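You operate a simulated robot arm through the tools that you are given. There is no shell and no other tool.

You run a simulated robot arm. Do the job below in one go: nothing can be reset, and whatever is moved stays where it is left.

TASK
Fan the hot block mould cool on the slab, then take its lid off.
Fine: mould and lid are at 120 C; carry by the teal handle, lid on. Fan on till the slab display shows 40 C or less, then off; the lid goes on the slab beside the mould.

It is judged by the outcome, as a careful person would: the job done as asked, and still so three seconds after it is handed in. It fails if anything else is knocked over, pushed out of place, dropped, spilled or broken. Lids that push on must go on centred and level and be pressed home; caps that screw on are set level and turned clockwise until they are tight.

THE ROBOT
A 6-joint arm with a two-finger gripper, fixed in place. Base frame: the origin is on the floor under the middle of its stand, x ahead of it, y to its left, z up; the work surface is at about z = 0.86. Lengths are in m, angles in degrees, forces in N, time in s.
It reaches about 1.572 m from its shoulder. Its first joint turns from -166.0 to 166.0 degrees. Payload 2.45 kg.
Tool frame: the origin (TCP) lies between the finger pads and is the grasp point; the fingertips stand 0.02 m ahead of it; z points along the fingers, y is the line along which they close. The gripper opens to 0.14 m; its body begins 0.168 m behind the TCP.
Orientation is that of the tool frame in the base frame, as a unit quaternion [x, y, z, w]. With the fingers straight down and closing along the base's y, the tool's x points along the base's -x, its y along +y and its z along -z.

THE INTERFACE
- The arm moves only by the tool jog_arm. Its argument "series" is a list of rows, each an object of numbers (a shift or turn left out is 0, a gripper value left out holds the last): "ax", "ay", "az": the turn, a rotation vector about the tool's x, y, z in degrees; "x", "y", "z": the shift along the tool's x, y, z in m; "claw": the closure, from 0 (fully open) to 1 (shut). In form: [{"ax": .., "ay": .., "az": .., "x": .., "y": .., "z": .., "claw": ..}, ...]. A call has 1 to 20 rows; each row is the pose to reach, as a shift and turn from the pose commanded when the call began, along the tool's axes at that moment. Each row takes 0.2 s and may step no farther than 0.05 m and 8.6 degrees from the row before; otherwise, or with a gripper value out of range, the whole call is refused. A pose out of reach is approached as far as the arm can. The call stops where the force on the tool passes 40 N (or 10 N more than at its start, if that is more) or the arm is blocked; 0.2 s more then pass. The fingers move at their own pace (about 0.045 m/s each) and stop on an object; they squeeze with about 37 N. The grip force told is the motor's: it shows also when the fingers shut on nothing. Time passes only in rows, and 0.2 s behind the last, so rows that repeat a pose let the fingers close. It gives the time, the measured TCP pose, the force on the tool (base axes), the opening and the grip force at its end, in the units of the frame above (readings bear some noise), with the torque about the TCP (base axes, N m) and any sound that the robot's microphone picked up, and new pictures: "pictures" is both (left out), scene, wrist or none.
- Cameras (640 x 400 px; columns grow to the right, rows downward): "scene" is fixed at [0.3998, -0.6505, 1.4612]; the picture's right is [0.64, -0.77, 0.00], its down [-0.38, -0.32, -0.87] and it looks along [0.67, 0.55, -0.50] (base axes); focal length 335 px, centre (320, 200). "wrist" rides on the gripper at [0.078, 0.011, -0.209] in the tool frame; the picture's right is [-0.14, 0.99, 0.00], its down [-0.92, -0.13, -0.37] and it looks along [-0.36, -0.05, 0.93] (tool axes); focal length 280 px, centre (320, 200).
- point_at(camera, pixels): there is no depth. For up to 12 entries [column, row, z] of the newest picture of that camera ("zoom" is the newest enlarged one), the place [x, y] in the base frame at which the ray of that pixel passes the height z, good to about 0.002 m. It takes no simulated time.
- close_up(camera, box): a new picture of the part [left, top, right, bottom] of that camera's present view, enlarged. It takes no simulated time.
- close_job(): hands the job in; it is judged then, once.

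Open the gripper and draw the arm clear of the work before you hand the job in, unless the task says otherwise.

The tools are called after ">>>" as name(argument=value, ...) on one line, values as JSON. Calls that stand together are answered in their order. jog_arm: Moves the arm, as the interface text tells. Its arguments: {"type":"object","properties":{"series":{"type":"array","items":{"type":"object","properties":{"ax":{"type":"number"},"ay":{"type":"number"},"az":{"type":"number"},"x":{"type":"number"},"y":{"type":"number"},"z":{"type":"number"},"claw":{"type":"number"}}}},"pictures":{"type":"string","enum":["both","scene","wrist","none"]}},"required":["series"]} The other tools are called the same way: point_at (camera, pixels) gives the place at which the rays of pixels pass given heights; close_up (camera, box) takes an enlarged picture of a part of a camera's view; close_job () hands the job in.

At the start:

```text
t: 0.0
tool_pos: [0.7795, 0.0361, 1.209]
orientation: [0.001, 1.0, 0.0, 0.001]
ft_force: [0.4, 0.6, -0.2]
torque: [0.0, 0.03, -0.04]
width: 0.1398
finger_force: 0.0
```

scene: 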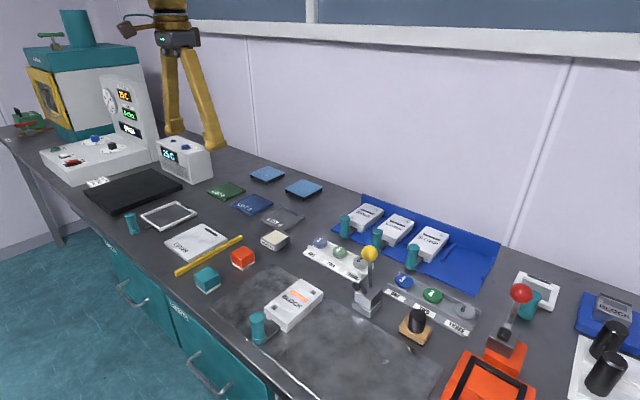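
wrist: 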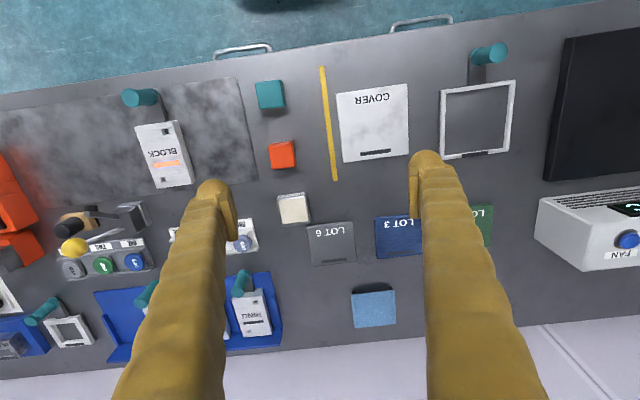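

I'll look closer at the mould ("BLOCK" around scene 295,305), the fan and the dark slab (scene 135,190).

>>> close_up(camera="scene", box=[220, 250, 380, 350])

>>> close_up(camera="scene", box=[30, 80, 230, 220])

>>> close_up(camera="scene", box=[300, 180, 640, 400])

>>> close_up(camera="wrist", box=[80, 60, 280, 210])

```text
4.00 times, centred on (300, 300) of scene
```

zoom: 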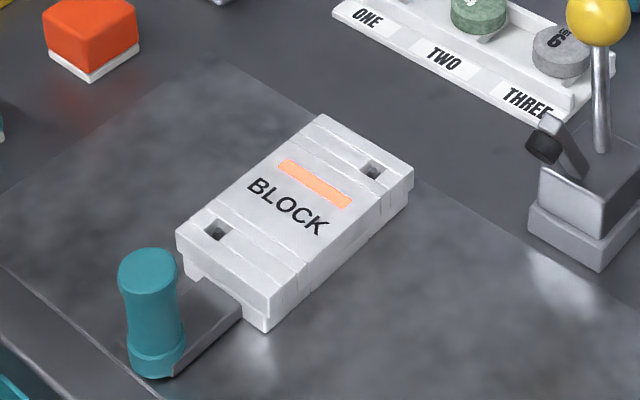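

```text
2.86 times, centred on (130, 150) of scene
```

zoom: 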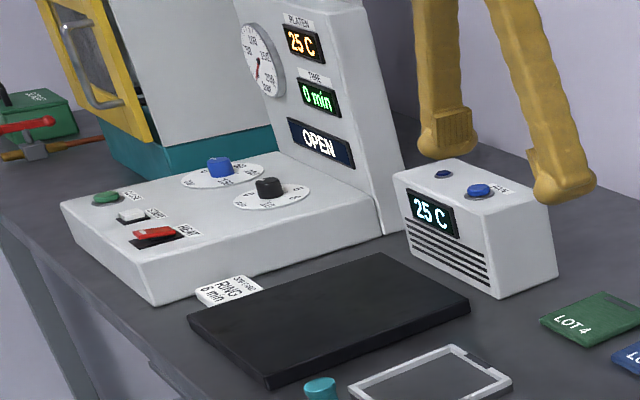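

```text
1.82 times, centred on (470, 290) of scene
```

zoom: 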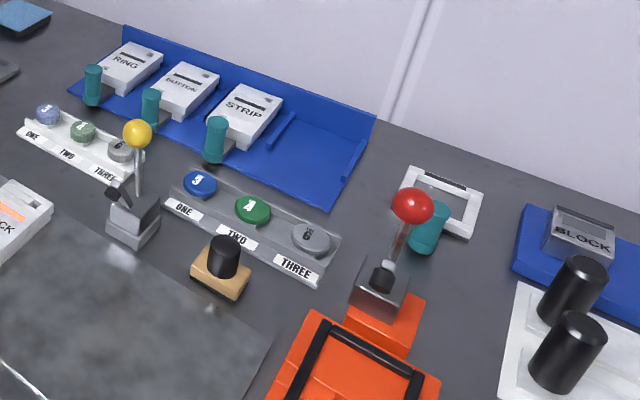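

```text
2.67 times, centred on (180, 135) of wrist
```

zoom: 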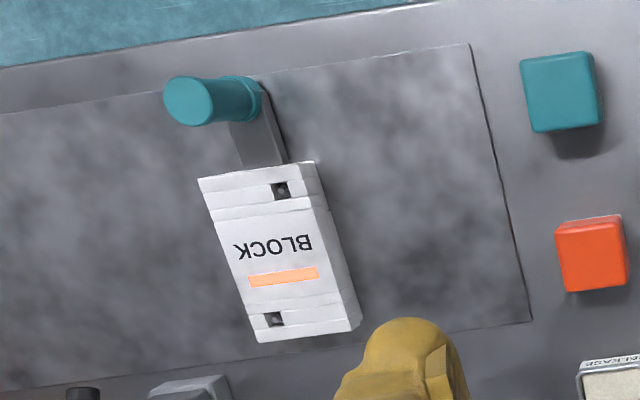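

Scene pixels: handle bottom near (258,342), top near (257,315), block lid corners around (300,279), (323,293), (288,329), (264,308); I'll find their places at probable heights, along with the slab and fan button.

>>> point_at(camera="scene", pixels=[[258, 343, 0.86], [258, 340, 0.88], [257, 314, 0.93], [257, 314, 0.95], [300, 279, 0.9], [323, 291, 0.9], [288, 322, 0.9], [264, 308, 0.9], [286, 332, 0.86], [322, 300, 0.86]])

>>> point_at(camera="wrist", pixels=[[133, 97, 0.93], [133, 97, 0.95], [173, 96, 0.87], [136, 127, 0.9], [176, 120, 0.9], [191, 183, 0.9], [155, 188, 0.9], [164, 168, 0.9]])

>>> point_at(camera="scene", pixels=[[89, 188, 0.88], [124, 212, 0.88], [183, 182, 0.88], [151, 170, 0.88], [124, 215, 0.86], [89, 191, 0.86], [198, 139, 1.0], [198, 139, 0.98], [198, 184, 0.86], [173, 166, 0.86]])

```text
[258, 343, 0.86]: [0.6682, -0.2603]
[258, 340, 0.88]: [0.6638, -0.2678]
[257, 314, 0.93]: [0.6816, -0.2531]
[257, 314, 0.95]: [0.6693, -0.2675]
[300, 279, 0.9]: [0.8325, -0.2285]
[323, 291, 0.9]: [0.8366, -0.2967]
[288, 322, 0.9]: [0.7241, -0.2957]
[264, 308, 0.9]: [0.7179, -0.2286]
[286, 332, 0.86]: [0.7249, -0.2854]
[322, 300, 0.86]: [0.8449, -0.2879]
```

```text
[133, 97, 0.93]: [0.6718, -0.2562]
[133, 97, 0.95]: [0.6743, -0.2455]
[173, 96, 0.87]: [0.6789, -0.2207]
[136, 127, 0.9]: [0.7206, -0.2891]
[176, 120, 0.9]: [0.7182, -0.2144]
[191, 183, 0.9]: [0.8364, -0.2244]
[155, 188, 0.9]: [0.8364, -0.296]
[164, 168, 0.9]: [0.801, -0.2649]
```

```text
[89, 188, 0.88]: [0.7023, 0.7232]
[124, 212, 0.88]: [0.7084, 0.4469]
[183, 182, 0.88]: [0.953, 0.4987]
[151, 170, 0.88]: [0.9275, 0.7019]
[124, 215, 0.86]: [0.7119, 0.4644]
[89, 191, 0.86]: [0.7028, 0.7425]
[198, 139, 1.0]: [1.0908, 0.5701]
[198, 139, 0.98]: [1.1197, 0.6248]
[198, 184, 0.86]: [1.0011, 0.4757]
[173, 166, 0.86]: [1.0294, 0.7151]
```

The block is about x 0.72–0.836, y −0.296 to −0.228, with its handle axis near (0.677, −0.256) and top near z 0.93. I'll fly over it at safe height for a better look with the wrist camera.

>>> jog_arm(series=[{"x": 0.018, "y": -0.037, "z": 0.008}, {"x": 0.037, "y": -0.074, "z": 0.016}, {"x": 0.056, "y": -0.111, "z": 0.024}, {"x": 0.075, "y": -0.148, "z": 0.032}, {"x": 0.094, "y": -0.185, "z": 0.04}, {"x": 0.112, "y": -0.222, "z": 0.048}, {"x": 0.131, "y": -0.259, "z": 0.055}, {"x": 0.15, "y": -0.292, "z": 0.06}, {"x": 0.15, "y": -0.292, "z": 0.06}])

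```text
t: 2.0
tool_pos: [0.6308, -0.2553, 1.1493]
orientation: [-0.001, 1.0, 0.0, 0.002]
ft_force: [0.6, 0.1, 0.3]
torque: [0.0, -0.01, 0.01]
width: 0.1401
finger_force: 0.2
```

scene: 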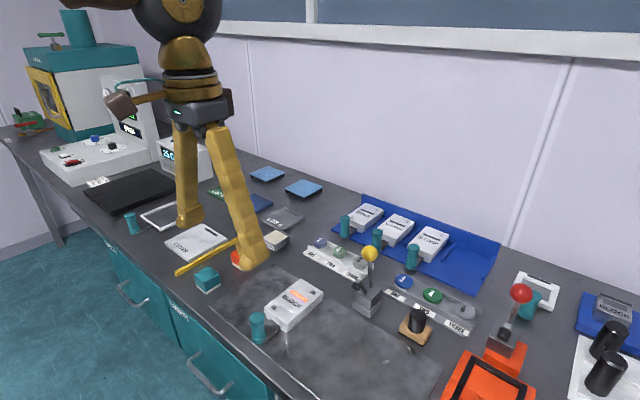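
wrist: 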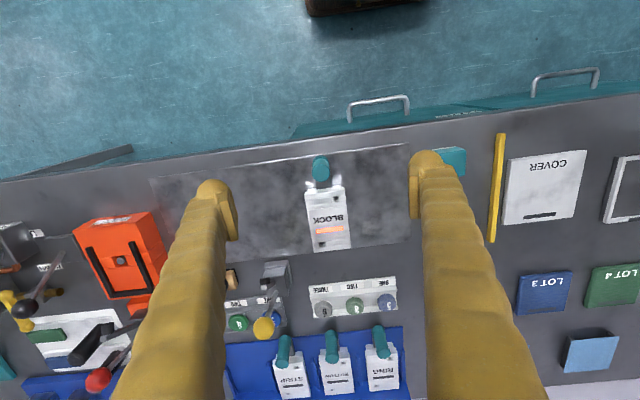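

The handle top is now at wrist (320,163) with the block below at (328,218). I'll zoom in to measure its geometry.

>>> close_up(camera="wrist", box=[280, 145, 376, 265])

>>> close_up(camera="scene", box=[235, 265, 335, 350])

>>> point_at(camera="wrist", pixels=[[320, 163, 0.93], [321, 186, 0.86], [306, 193, 0.9], [346, 187, 0.9], [350, 247, 0.9], [314, 251, 0.9]])

```text
3.33 times, centred on (328, 205) of wrist
```

zoom: 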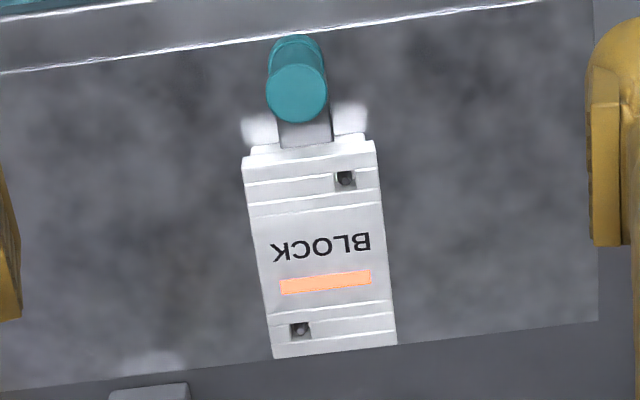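

```text
4.71 times, centred on (285, 308) of scene
```

zoom: 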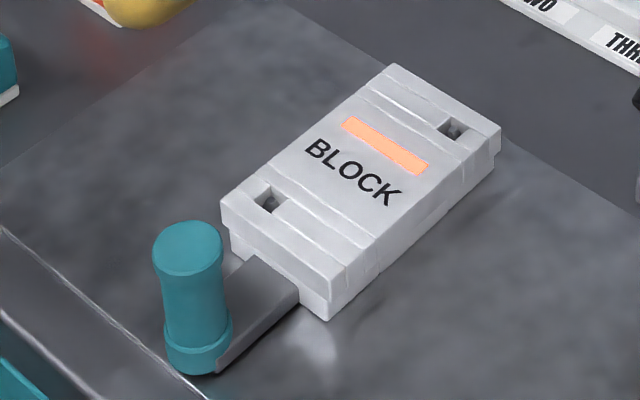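

```text
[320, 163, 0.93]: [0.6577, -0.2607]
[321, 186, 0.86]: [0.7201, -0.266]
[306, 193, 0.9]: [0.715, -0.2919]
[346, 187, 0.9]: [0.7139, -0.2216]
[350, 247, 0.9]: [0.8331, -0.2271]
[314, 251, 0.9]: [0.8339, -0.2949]
```

Handle top disc is centred at wrist (321.4,173.5) and scene (257,318). I'll triangulate these and other features.

>>> point_at(camera="wrist", pixels=[[321.4, 173.5, 0.92], [321.4, 173.5, 0.94], [304.5, 192, 0.89], [345, 187, 0.89], [351, 248, 0.89], [314, 252, 0.89], [335.5, 198.5, 0.89], [322, 244.3, 0.89]])

>>> point_at(camera="scene", pixels=[[257, 318.2, 0.92], [257, 318.2, 0.94], [264, 308, 0.89], [300.5, 279, 0.89], [323.2, 292, 0.89], [290, 324, 0.89], [259, 344, 0.86], [286.7, 333.5, 0.86]])

```text
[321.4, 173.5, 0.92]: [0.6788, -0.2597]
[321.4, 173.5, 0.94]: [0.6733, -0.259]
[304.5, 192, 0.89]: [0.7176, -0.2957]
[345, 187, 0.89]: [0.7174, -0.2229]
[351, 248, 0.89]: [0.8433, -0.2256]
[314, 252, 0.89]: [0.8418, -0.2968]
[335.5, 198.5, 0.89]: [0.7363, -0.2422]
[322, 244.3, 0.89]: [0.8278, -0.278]
```

```text
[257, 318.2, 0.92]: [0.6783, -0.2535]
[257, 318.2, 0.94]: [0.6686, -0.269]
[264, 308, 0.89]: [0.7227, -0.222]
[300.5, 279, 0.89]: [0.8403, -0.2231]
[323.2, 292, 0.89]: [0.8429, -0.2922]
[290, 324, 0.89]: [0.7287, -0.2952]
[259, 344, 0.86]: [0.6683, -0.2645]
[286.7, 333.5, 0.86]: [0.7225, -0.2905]
```

Lid top spans x 0.719–0.842, y −0.296 to −0.224 at z≈0.89; handle axis ≈(0.677, −0.259), top ≈0.925. I'll move above the handle to z≈1.0 and check the alignment.

>>> jog_arm(series=[{"x": -0.015, "y": -0.001, "z": 0.03}, {"x": -0.03, "y": -0.002, "z": 0.06}, {"x": -0.046, "y": -0.003, "z": 0.09}, {"x": -0.046, "y": -0.004, "z": 0.12}, {"x": -0.046, "y": -0.004, "z": 0.15}, {"x": -0.046, "y": -0.004, "z": 0.15}])

```text
t: 3.4
tool_pos: [0.6755, -0.2588, 0.9987]
orientation: [0.001, 1.0, 0.0, 0.001]
ft_force: [-1.1, -0.5, -0.7]
torque: [-0.02, 0.02, 0.0]
width: 0.1402
finger_force: 0.1
```

scene: 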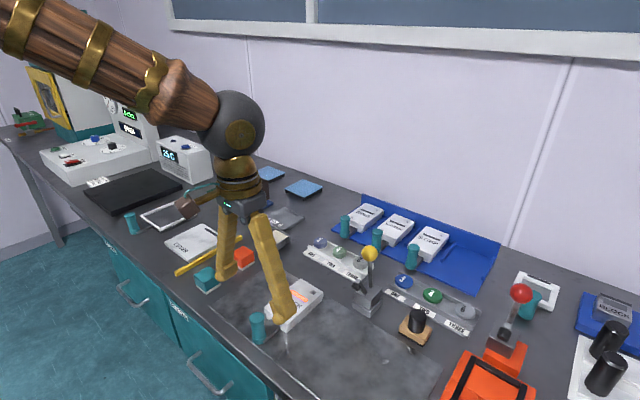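
wrist: 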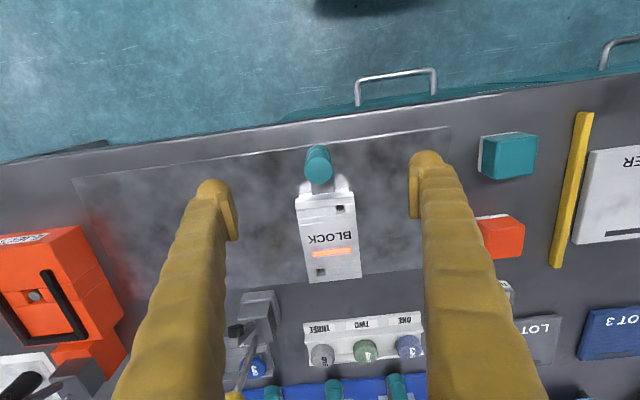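

Handle is at wrist (318,165) between the fingers; zoom in to confirm its position from here.

>>> close_up(camera="wrist", box=[270, 130, 382, 200])

>>> close_up(camera="scene", box=[235, 265, 335, 350])

```text
5.71 times, centred on (326, 165) of wrist
```

zoom: 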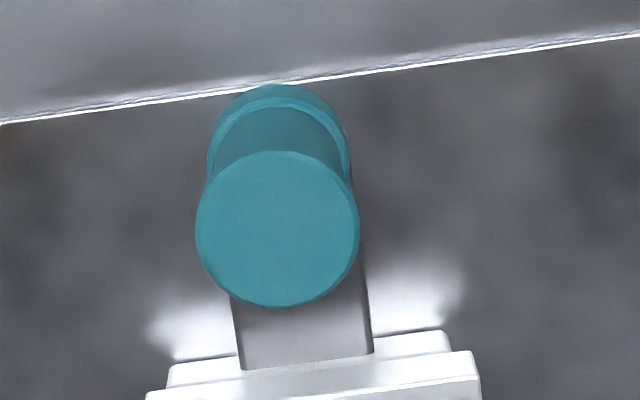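

```text
4.71 times, centred on (285, 308) of scene
```

zoom: 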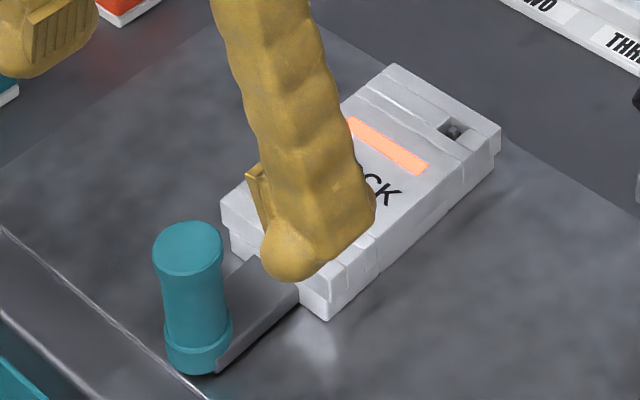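

Top disc centre in zoom (277,228); computing its place at z 0.925–0.93 and the bottom flange.

>>> point_at(camera="zoom", pixels=[[190, 248, 0.925], [190, 248, 0.93]])

>>> point_at(camera="wrist", pixels=[[318.5, 169.9, 0.925], [318.5, 169.9, 0.93], [318.8, 157.1, 0.87], [304, 169.9, 0.925], [332.7, 169.9, 0.925]])

```text
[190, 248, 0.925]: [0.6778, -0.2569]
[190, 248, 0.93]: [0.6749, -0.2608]
```

```text
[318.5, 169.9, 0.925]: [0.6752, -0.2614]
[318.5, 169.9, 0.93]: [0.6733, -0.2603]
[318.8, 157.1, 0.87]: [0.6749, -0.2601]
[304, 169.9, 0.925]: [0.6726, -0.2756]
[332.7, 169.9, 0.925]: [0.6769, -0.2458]
```

Handle axis is at about (0.675, −0.260), which matches the TCP. I'll descend to z≈0.90 with the gripper open, then close on the handle.

>>> jog_arm(series=[{"y": -0.0015, "z": 0.03}, {"y": -0.0015, "z": 0.06}, {"y": -0.0015, "z": 0.08}, {"y": -0.0015, "z": 0.099}, {"y": -0.0015, "z": 0.099}])

```text
t: 4.6
tool_pos: [0.6769, -0.2604, 0.8995]
orientation: [0.0, 1.0, 0.001, 0.001]
ft_force: [0.3, 0.2, -0.4]
torque: [0.0, 0.0, 0.01]
width: 0.1399
finger_force: 0.0
```

scene: 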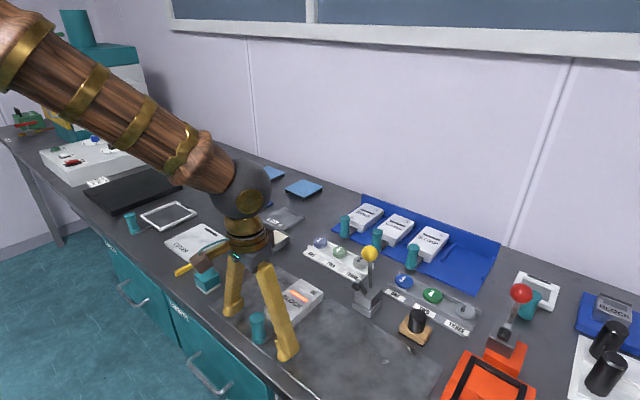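
wrist: 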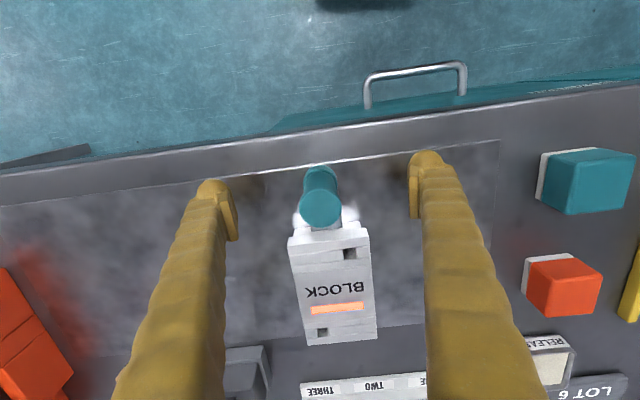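

Fingers straddle the handle (wrist 321,200). Closing now.

>>> jog_arm(series=[{"claw": 1}, {"claw": 1}, {"claw": 1}, {"claw": 1}, {"claw": 1}, {"claw": 1}, {"claw": 1}, {"claw": 1}, {"claw": 1}, {"claw": 1}])

```text
t: 6.8
tool_pos: [0.6762, -0.2604, 0.8995]
orientation: [0.0, 1.0, -0.001, 0.001]
ft_force: [0.3, -0.8, 0.4]
torque: [0.02, 0.03, 0.0]
width: 0.0248
finger_force: 37.2
```

scene: 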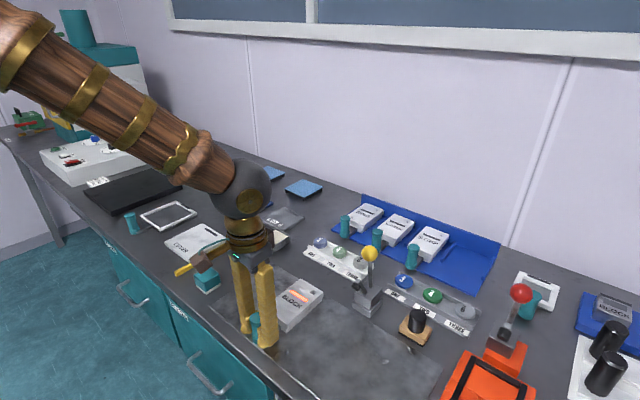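
wrist: 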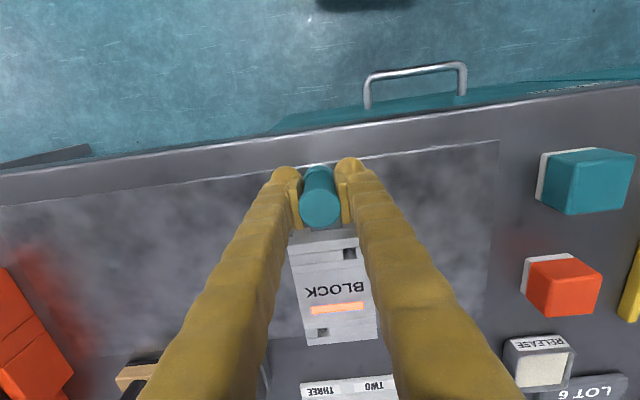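

The handle is gripped (width 0.0248, 37 N). I'll lift slowly by 2 cm and check the load and tilt.

>>> jog_arm(series=[{"z": -0.004}, {"z": -0.008}, {"z": -0.012}, {"z": -0.016}, {"z": -0.02}, {"z": -0.02}])

```text
t: 8.2
tool_pos: [0.6779, -0.2613, 0.919]
orientation: [0.0, 1.0, 0.0, 0.001]
ft_force: [-0.8, 0.0, -6.5]
torque: [-0.03, 0.54, 0.01]
width: 0.0247
finger_force: 37.2
```

scene: 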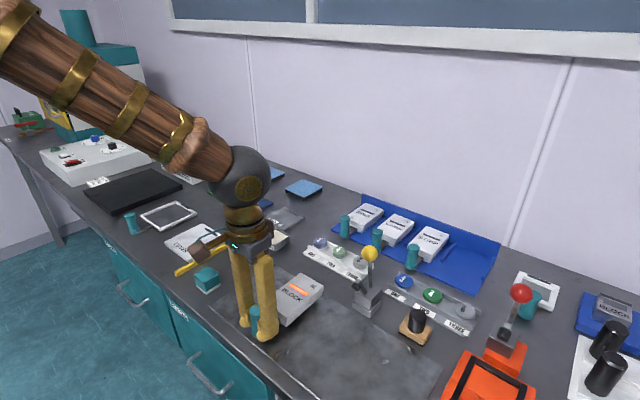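
wrist: 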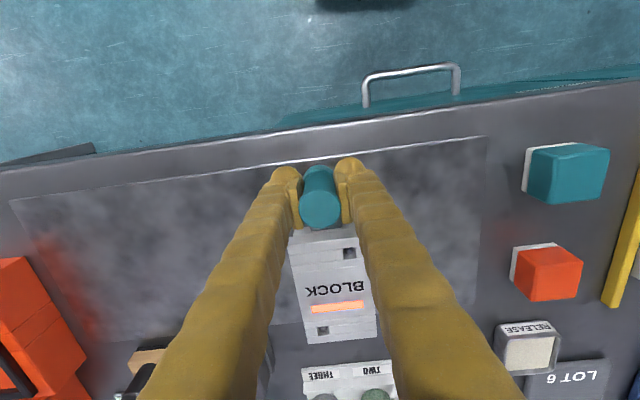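

It lifts cleanly with 6.5 N and 0.54 N·m pitch; the block holds its place in the wrist view. I'll check tilt in close-up.

>>> close_up(camera="scene", box=[235, 255, 345, 350])

>>> close_up(camera="wrist", box=[270, 150, 400, 360])

```text
4.21 times, centred on (290, 302) of scene
```

zoom: 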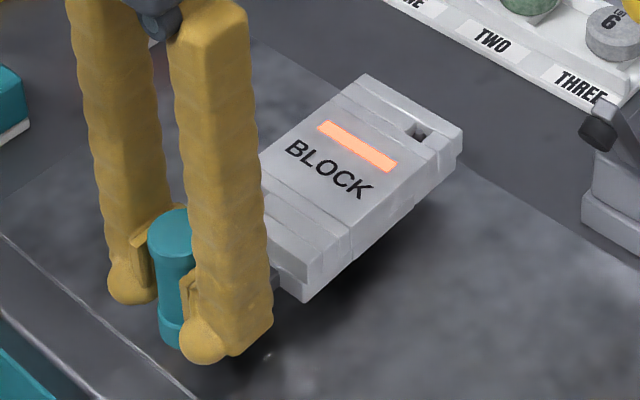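

```text
1.90 times, centred on (335, 255) of wrist
```

zoom: 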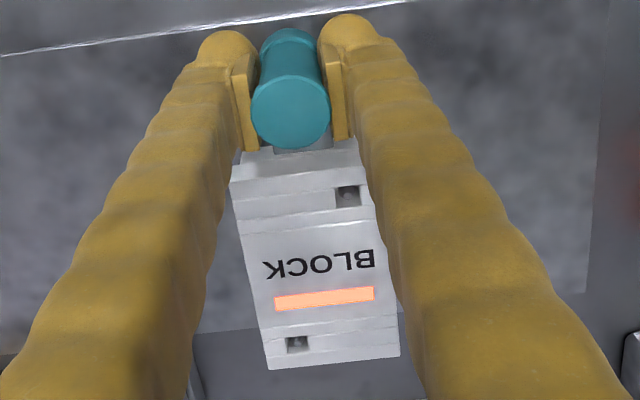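

Block stays level with the lid seated. I'll raise to z≈1.05 gently.

>>> jog_arm(series=[{"z": -0.006}, {"z": -0.016}, {"z": -0.03}, {"z": -0.046}, {"z": -0.062}, {"z": -0.078}, {"z": -0.094}, {"z": -0.11}, {"z": -0.122}, {"z": -0.13}, {"z": -0.133}, {"z": -0.133}])

```text
t: 10.8
tool_pos: [0.6761, -0.26, 1.0522]
orientation: [0.0, 1.0, -0.001, 0.0]
ft_force: [-0.3, 0.0, -6.6]
torque: [0.0, 0.56, 0.04]
width: 0.0245
finger_force: 36.9
```

scene: 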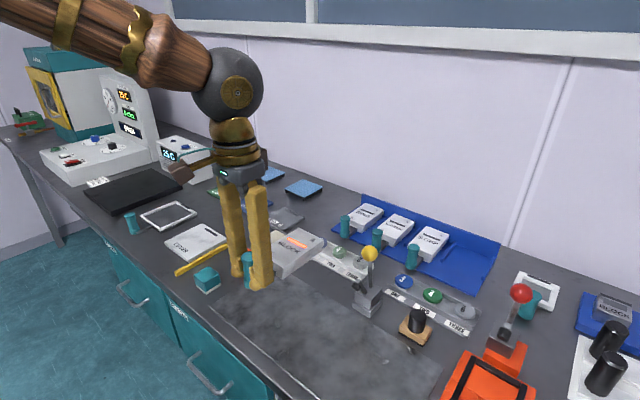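
wrist: 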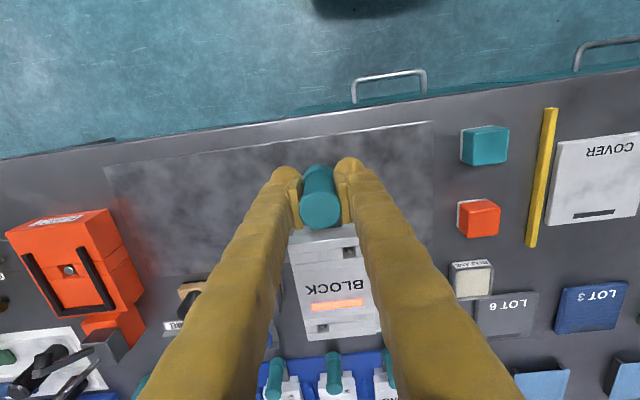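

Zooming on the block to compare with the previous close-up for any slip.

>>> close_up(camera="wrist", box=[270, 150, 400, 360])

>>> close_up(camera="scene", box=[215, 215, 345, 305])

```text
1.90 times, centred on (335, 255) of wrist
```

zoom: 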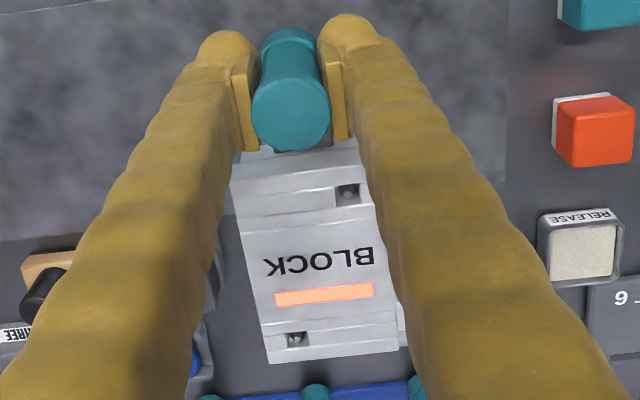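

```text
4.44 times, centred on (280, 260) of scene
```

zoom: 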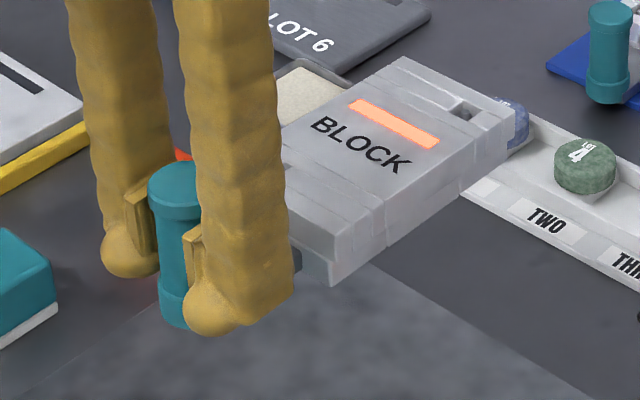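

The block has pitched by only about 2° in the grip, so it is secure. I'll carry it smoothly toward the slab at this height.

>>> jog_arm(series=[{"y": 0.006, "x": -0.001}, {"y": 0.02, "x": -0.003}, {"y": 0.042, "x": -0.006}, {"y": 0.072, "x": -0.01}, {"y": 0.108, "x": -0.014}, {"y": 0.146, "x": -0.018}, {"y": 0.184, "x": -0.022}, {"y": 0.222, "x": -0.026}, {"y": 0.26, "x": -0.03}, {"y": 0.298, "x": -0.034}, {"y": 0.336, "x": -0.038}, {"y": 0.374, "x": -0.042}, {"y": 0.412, "x": -0.046}, {"y": 0.45, "x": -0.05}, {"y": 0.486, "x": -0.053}, {"y": 0.516, "x": -0.056}, {"y": 0.538, "x": -0.058}, {"y": 0.552, "x": -0.059}, {"y": 0.558, "x": -0.059}, {"y": 0.56, "x": -0.059}])

```text
t: 15.0
tool_pos: [0.7339, 0.3001, 1.0532]
orientation: [-0.001, 1.0, 0.0, 0.001]
ft_force: [0.7, 1.2, -6.5]
torque: [0.0, 0.56, 0.0]
width: 0.0246
finger_force: 37.1
```

scene: 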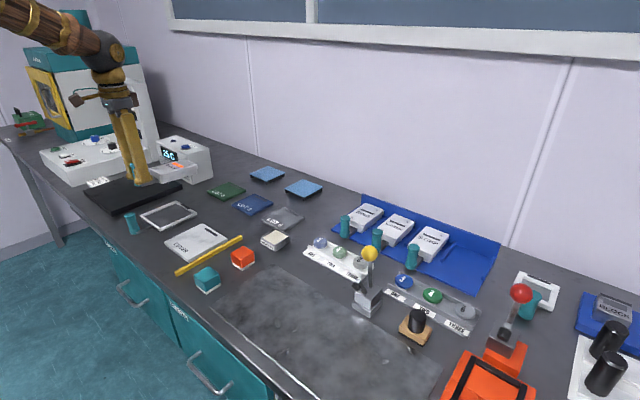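
wrist: 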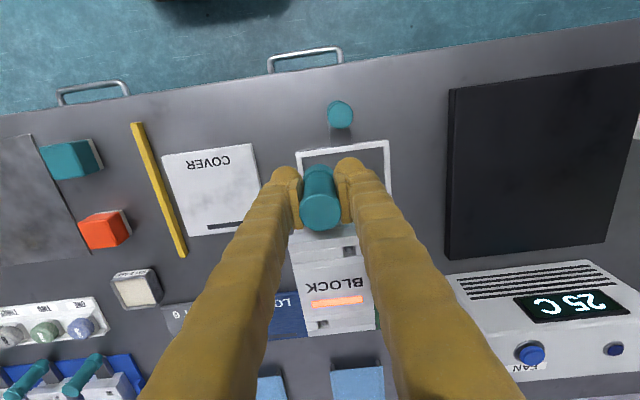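

The slab is now visible at wrist (445–640, 65–260), fan with blue button at (530,352). I'll zoom on it and triangulate slab edges and height.

>>> close_up(camera="wrist", box=[430, 50, 640, 380])

>>> close_up(camera="wrist", box=[430, 70, 490, 110])

>>> close_up(camera="scene", box=[70, 130, 230, 230])

```text
1.21 times, centred on (535, 215) of wrist
```

zoom: 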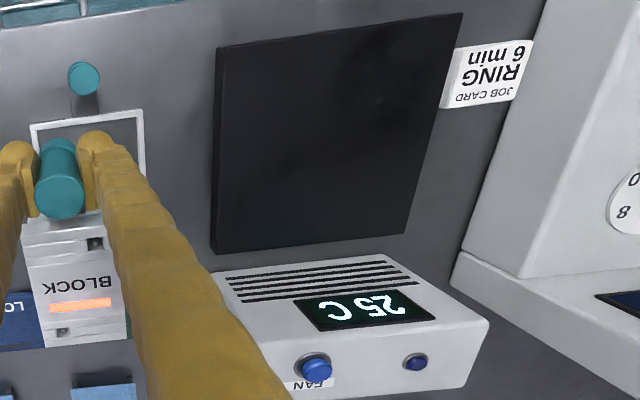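

```text
10.00 times, centred on (460, 90) of wrist
```

zoom: 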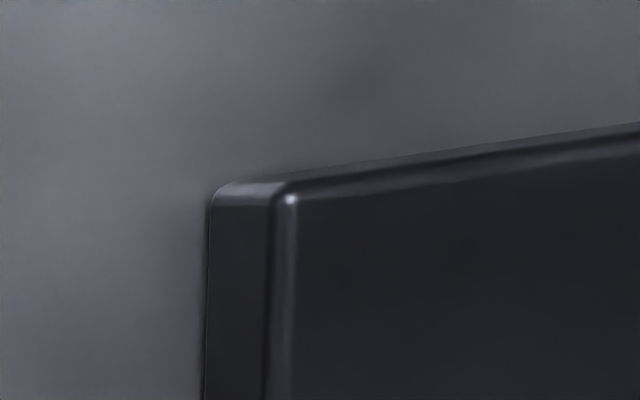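

```text
4.00 times, centred on (150, 180) of scene
```

zoom: 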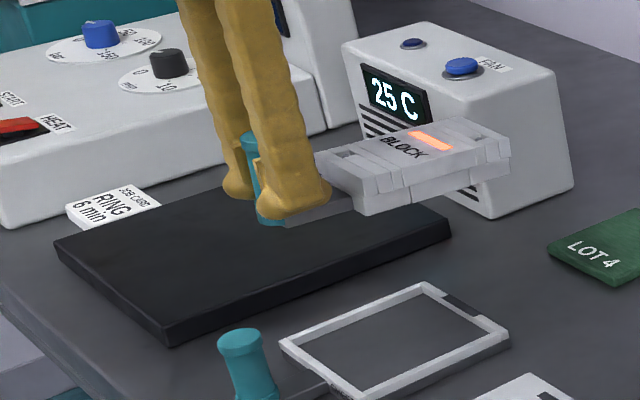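

Triangulating slab corners and the fan button from both cameras.

>>> point_at(camera="wrist", pixels=[[456.5, 89, 0.88], [456.5, 89, 0.89], [449, 89.5, 0.86], [450.7, 258, 0.88], [450.7, 258, 0.86], [604.4, 242.3, 0.88], [530, 350, 0.98], [530, 350, 1.0], [615, 348, 0.98], [440, 270, 0.97]])

>>> point_at(camera="scene", pixels=[[111.3, 211.3, 0.88], [111.3, 211.3, 0.89], [112.5, 216.3, 0.86], [83.8, 190.8, 0.88], [182.5, 184, 0.88], [185.5, 146.5, 0.98], [185.5, 146.5, 1.0], [185.5, 146.5, 0.96], [191, 171, 0.96], [272, 234, 0.86]])

>>> close_up(camera="scene", box=[150, 125, 222, 185])

```text
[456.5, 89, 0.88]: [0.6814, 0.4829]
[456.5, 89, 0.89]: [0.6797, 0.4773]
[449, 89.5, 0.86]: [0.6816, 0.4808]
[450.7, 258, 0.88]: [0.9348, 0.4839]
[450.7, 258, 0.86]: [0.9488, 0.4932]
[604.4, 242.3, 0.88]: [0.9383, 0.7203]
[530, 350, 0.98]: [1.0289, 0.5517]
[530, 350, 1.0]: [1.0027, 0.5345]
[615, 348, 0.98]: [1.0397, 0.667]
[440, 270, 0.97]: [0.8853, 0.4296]
```

```text
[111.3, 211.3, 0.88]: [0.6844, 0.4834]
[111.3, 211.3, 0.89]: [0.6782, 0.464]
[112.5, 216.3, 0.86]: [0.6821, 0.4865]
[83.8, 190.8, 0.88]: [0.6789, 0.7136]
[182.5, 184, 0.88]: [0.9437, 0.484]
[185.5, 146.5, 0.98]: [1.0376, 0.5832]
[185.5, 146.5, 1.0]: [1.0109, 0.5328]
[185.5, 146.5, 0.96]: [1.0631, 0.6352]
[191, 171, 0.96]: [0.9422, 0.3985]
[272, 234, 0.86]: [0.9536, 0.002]
```

```text
6.67 times, centred on (186, 155) of scene
```

zoom: 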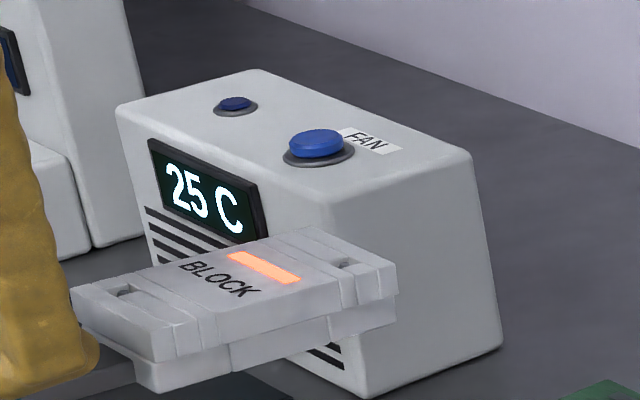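

Slab top is z≈0.88, x 0.681–0.938, y 0.483–0.717; FAN button is near (1.005, 0.534, 1.0). I'll carry on to y≈0.535 so the lid can go beside it at y≈0.66.

>>> jog_arm(series=[{"y": 0.006}, {"y": 0.02}, {"y": 0.042}, {"y": 0.072}, {"y": 0.105}, {"y": 0.138}, {"y": 0.168}, {"y": 0.194}, {"y": 0.214, "x": -0.001}, {"y": 0.228, "x": -0.001}, {"y": 0.234, "x": -0.001}, {"y": 0.235, "x": -0.001}, {"y": 0.235, "x": -0.001}])

>>> close_up(camera="wrist", box=[270, 150, 400, 360])

>>> close_up(camera="scene", box=[60, 110, 220, 220])

```text
t: 17.8
tool_pos: [0.7357, 0.5354, 1.0515]
orientation: [0.0, 1.0, -0.001, 0.001]
ft_force: [0.2, -0.2, -6.3]
torque: [0.0, 0.51, -0.02]
width: 0.0246
finger_force: 37.0
```

scene: 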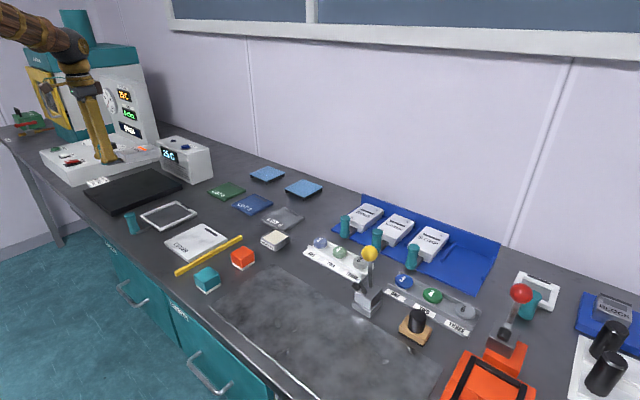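
wrist: 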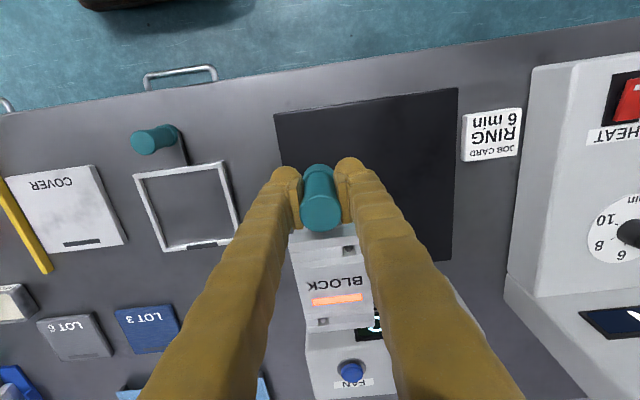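

```text
1.90 times, centred on (335, 255) of wrist
```

zoom: 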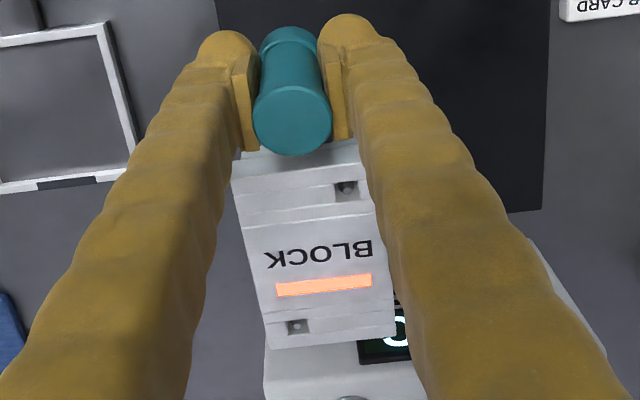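

```text
3.64 times, centred on (140, 165) of scene
```

zoom: 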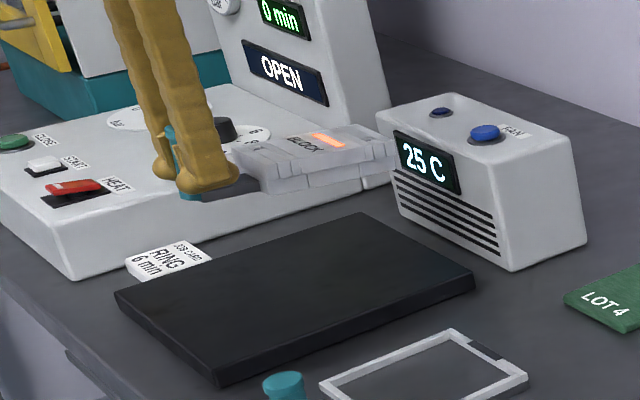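

The block has crept to roughly 5–6° nose-down in the grip (far edge moved from row 370 to 348 in the same close-up). I'll counter-pitch the gripper by −5.5° while lowering to about 1.5 cm above the slab.

>>> jog_arm(series=[{"ay": -1.5, "z": 0.008}, {"ay": -3, "z": 0.024}, {"ay": -4.5, "z": 0.044}, {"ay": -5.5, "z": 0.066}, {"ay": -5.5, "z": 0.086}, {"ay": -5.5, "z": 0.102}, {"ay": -5.5, "z": 0.112}, {"ay": -5.5, "z": 0.116}, {"ay": -5.5, "z": 0.117}])

>>> close_up(camera="wrist", box=[270, 150, 400, 360])

>>> close_up(camera="scene", box=[70, 120, 230, 220])

```text
t: 19.8
tool_pos: [0.7347, 0.5351, 0.9352]
orientation: [-0.001, 0.999, 0.001, 0.049]
ft_force: [-0.3, 0.4, -6.5]
torque: [-0.02, 0.56, -0.04]
width: 0.0247
finger_force: 37.3
```

scene: 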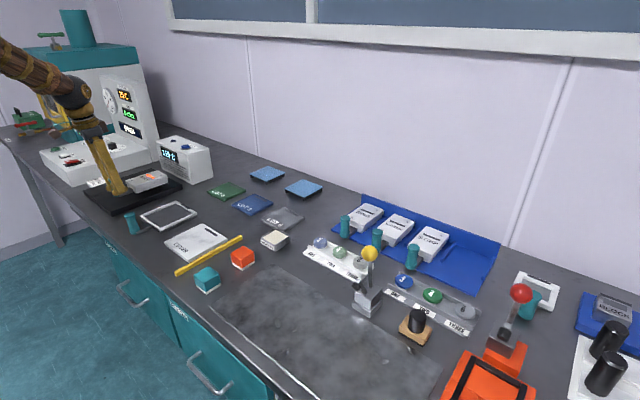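
wrist: 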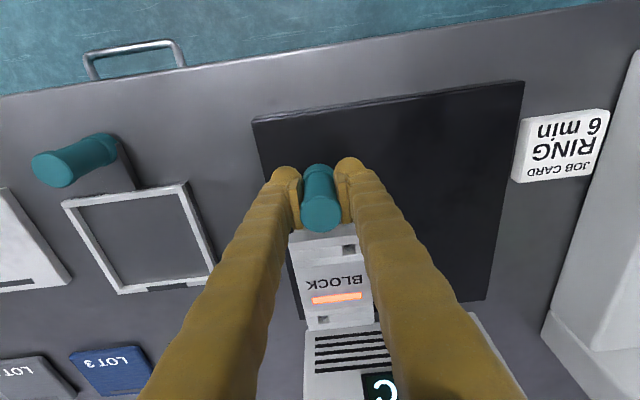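

```text
1.90 times, centred on (335, 255) of wrist
```

zoom: 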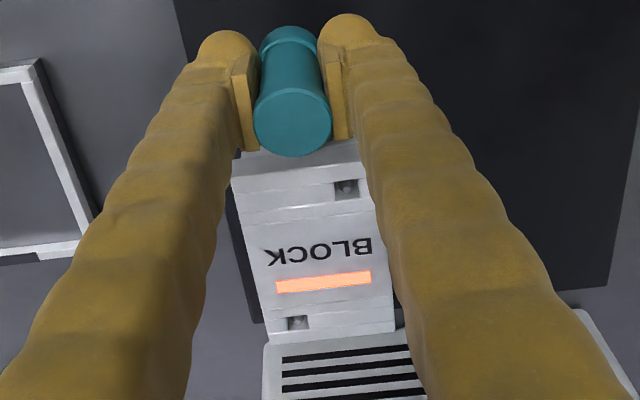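

```text
4.00 times, centred on (150, 170) of scene
```

zoom: 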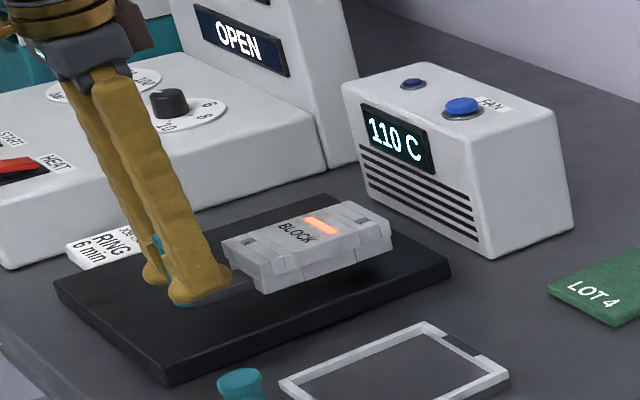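

Display now reads 110 C and the block is ~1° nose-down, about 15 mm above the slab. I'll lower the last stretch gently with a touch more counter-pitch.

>>> jog_arm(series=[{"ay": -0.5, "x": 0.0004, "z": 0.004}, {"ay": -1, "x": 0.0008, "z": 0.008}, {"ay": -1, "x": 0.0011, "z": 0.011}, {"ay": -1, "x": 0.0013, "z": 0.013}, {"ay": -1, "x": 0.0013, "z": 0.013}])

>>> close_up(camera="scene", box=[70, 140, 200, 220])

```text
t: 21.0
tool_pos: [0.7371, 0.5339, 0.922]
orientation: [0.001, 0.998, 0.0, 0.057]
ft_force: [-0.4, -0.5, -7.0]
torque: [-0.02, 0.54, 0.01]
width: 0.0245
finger_force: 37.1
```

scene: 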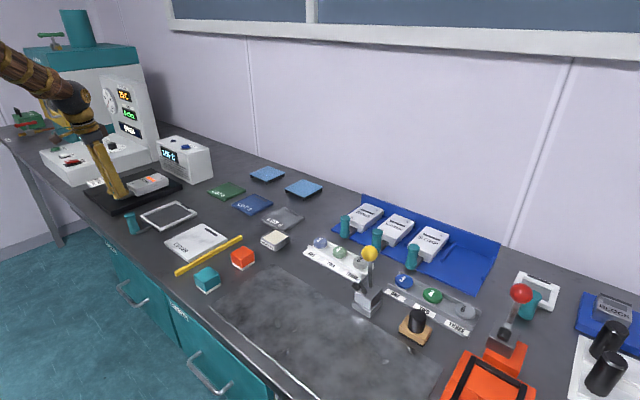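
wrist: 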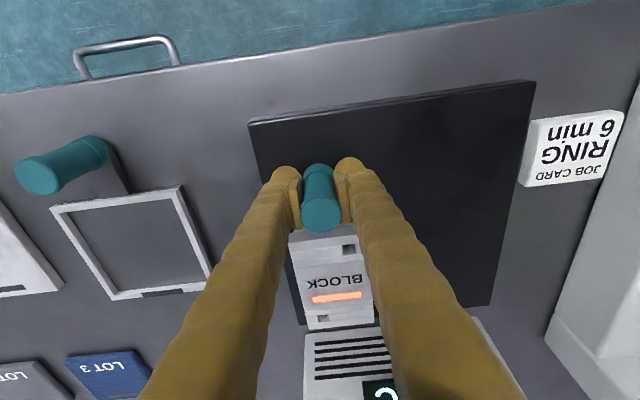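

```text
4.92 times, centred on (135, 180) of scene
```

zoom: 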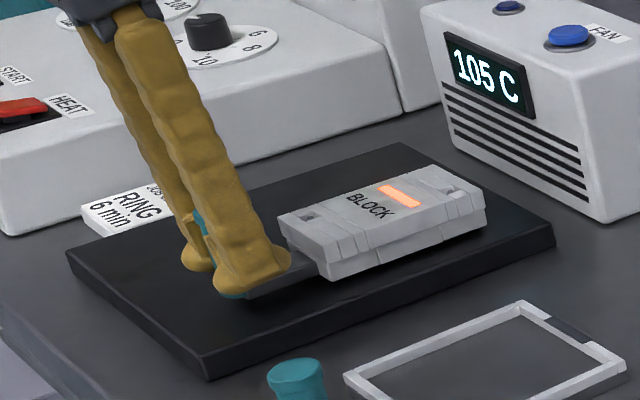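

It still hangs freely (−7 N). I'll go on down in 1 mm steps till the load comes off.

>>> jog_arm(series=[{"x": 0.0001, "z": 0.001}, {"x": 0.0002, "z": 0.002}, {"x": 0.0003, "z": 0.003}, {"x": 0.0003, "z": 0.003}], pictures="none")

```text
t: 22.0
tool_pos: [0.7372, 0.5346, 0.9184]
orientation: [0.0, 0.998, 0.001, 0.058]
ft_force: [-0.8, -0.4, -2.5]
torque: [0.07, 0.14, -0.02]
width: 0.0244
finger_force: 36.7
```

Load has dropped to −2.5 N with the torque nearly gone, so it is landing. One more millimetre, then check.

>>> jog_arm(series=[{"z": 0.0005}, {"x": 0.0001, "z": 0.001}, {"x": 0.0001, "z": 0.001}])

>>> close_up(camera="scene", box=[70, 140, 200, 220])

```text
t: 22.8
tool_pos: [0.7358, 0.5341, 0.9188]
orientation: [0.0, 0.998, 0.0, 0.057]
ft_force: [2.0, 0.8, -0.3]
torque: [0.02, -0.54, 0.02]
width: 0.0243
finger_force: 36.6
```

scene: 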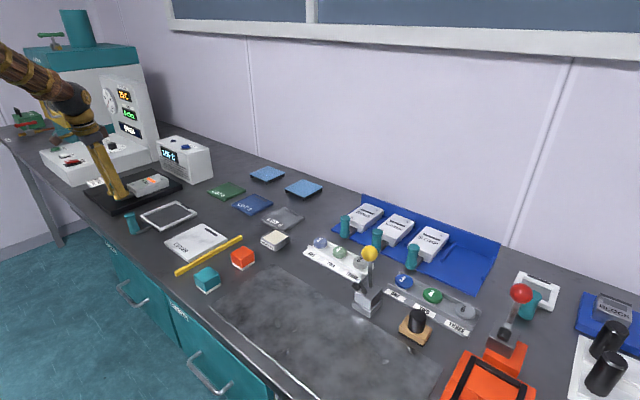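
wrist: 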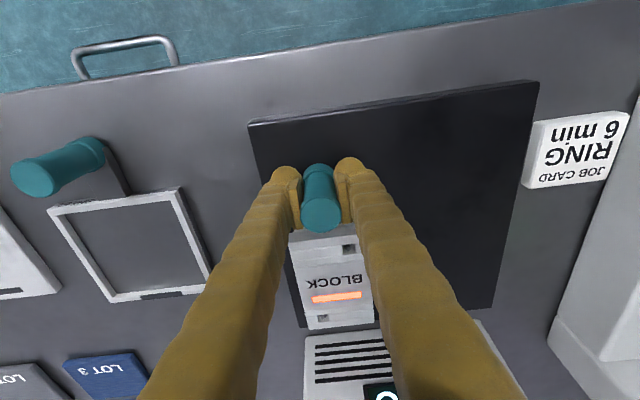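

```text
4.92 times, centred on (135, 180) of scene
```

zoom: 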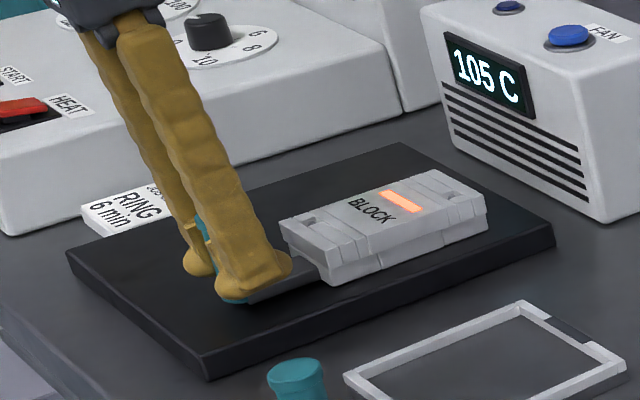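

The mould rests on the slab (force ≈0). I'll open the fingers partway (well clear of the frame handle on the right) to release the handle.

>>> jog_arm(series=[{"claw": 0.75}, {"claw": 0.6}, {"claw": 0.5}, {"claw": 0.5}, {"claw": 0.5}, {"claw": 0.5}])

>>> close_up(camera="scene", box=[70, 140, 200, 220])

```text
t: 24.2
tool_pos: [0.7353, 0.5349, 0.9181]
orientation: [0.001, 0.998, 0.0, 0.057]
ft_force: [-0.3, -0.9, 0.5]
torque: [0.02, 0.03, 0.01]
width: 0.0701
finger_force: 0.0
```

scene: 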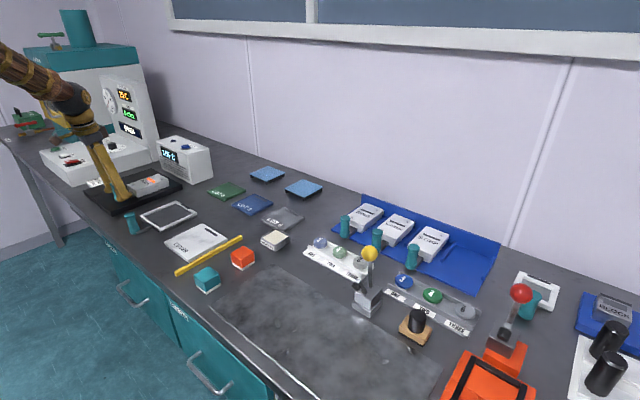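
wrist: 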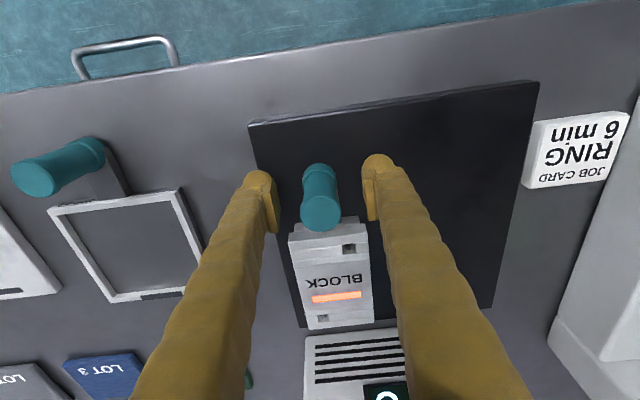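

```text
4.92 times, centred on (135, 180) of scene
```

zoom: 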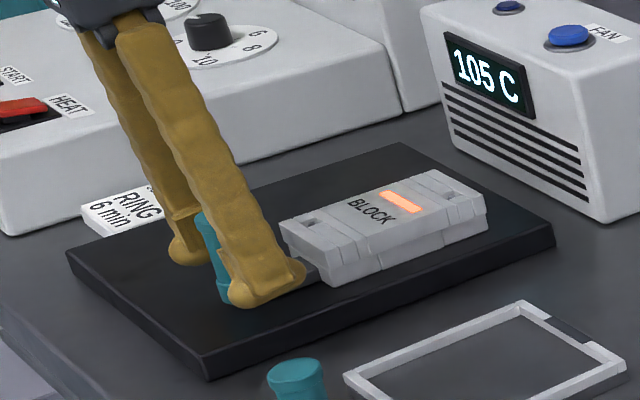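

Mould is released and sits flat. I'll rise straight up and level the gripper again.

>>> jog_arm(series=[{"x": -0.002, "z": -0.02}, {"x": -0.0055, "z": -0.05}, {"x": -0.01, "z": -0.085}, {"x": -0.014, "z": -0.12, "ay": 3}, {"x": -0.018, "z": -0.155, "ay": 6.5}, {"x": -0.021, "z": -0.185, "ay": 6.5}, {"x": -0.021, "z": -0.185, "ay": 6.5, "claw": 1}, {"x": -0.021, "z": -0.185, "ay": 6.5, "claw": 1}, {"x": -0.021, "z": -0.185, "ay": 6.5, "claw": 1}, {"x": -0.021, "z": -0.185, "ay": 6.5, "claw": 1}, {"x": -0.021, "z": -0.185, "ay": 6.5, "claw": 1}])

>>> close_up(camera="scene", box=[70, 120, 230, 220])

```text
t: 26.6
tool_pos: [0.7358, 0.5337, 1.1036]
orientation: [0.0, 1.0, 0.0, 0.001]
ft_force: [1.1, -0.2, -0.3]
torque: [0.02, 0.03, -0.02]
width: 0.0004
finger_force: 27.7
```

scene: 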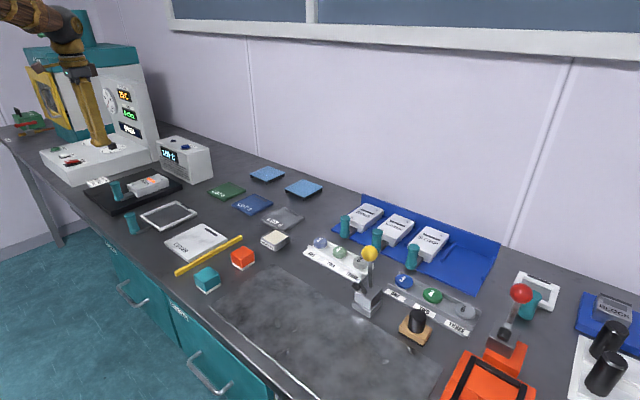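
wrist: 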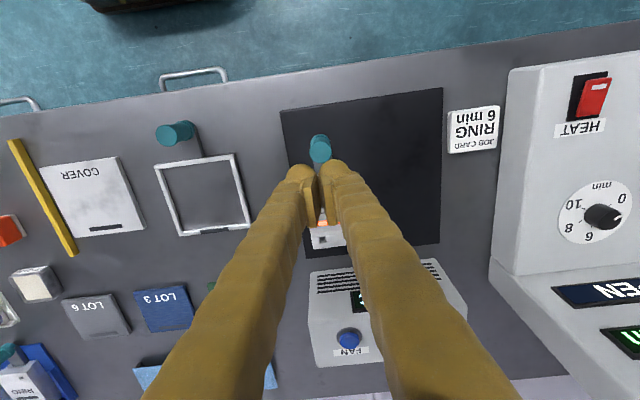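

```text
4.00 times, centred on (150, 170) of scene
```

zoom: 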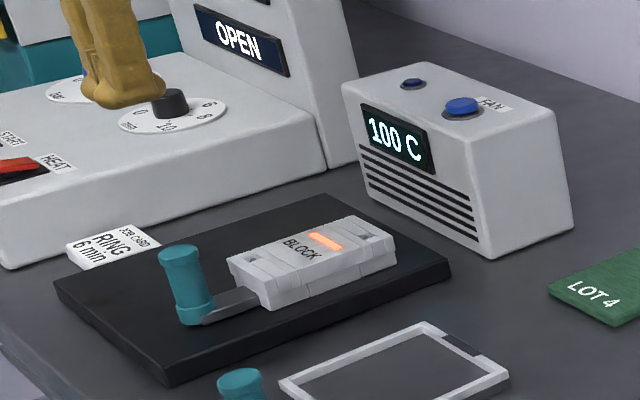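

Display 100 C. Button appears at wrist (348,338); I'll zoom and refine its position.

>>> close_up(camera="wrist", box=[300, 300, 400, 380])

>>> close_up(camera="scene", box=[165, 130, 205, 160])

```text
5.00 times, centred on (350, 340) of wrist
```

zoom: 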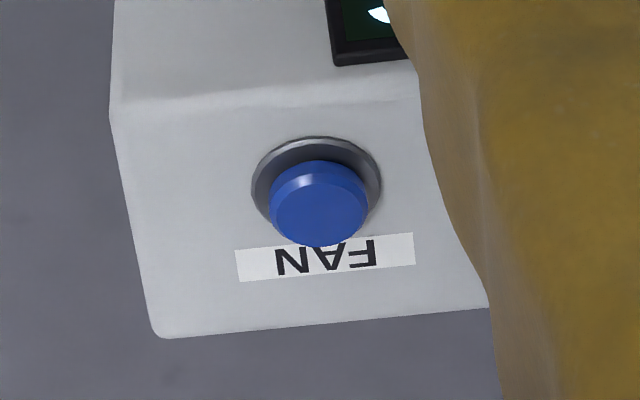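

```text
13.33 times, centred on (185, 145) of scene
```

zoom: 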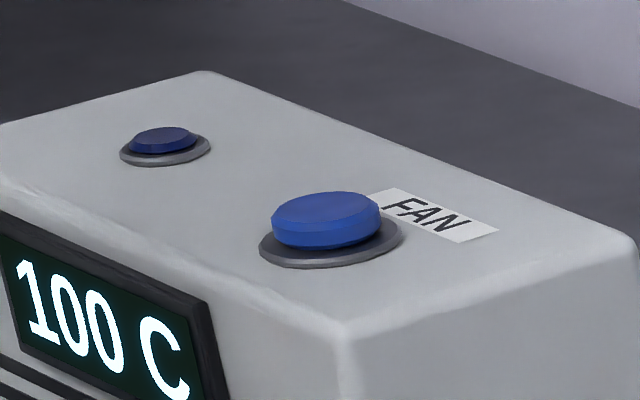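

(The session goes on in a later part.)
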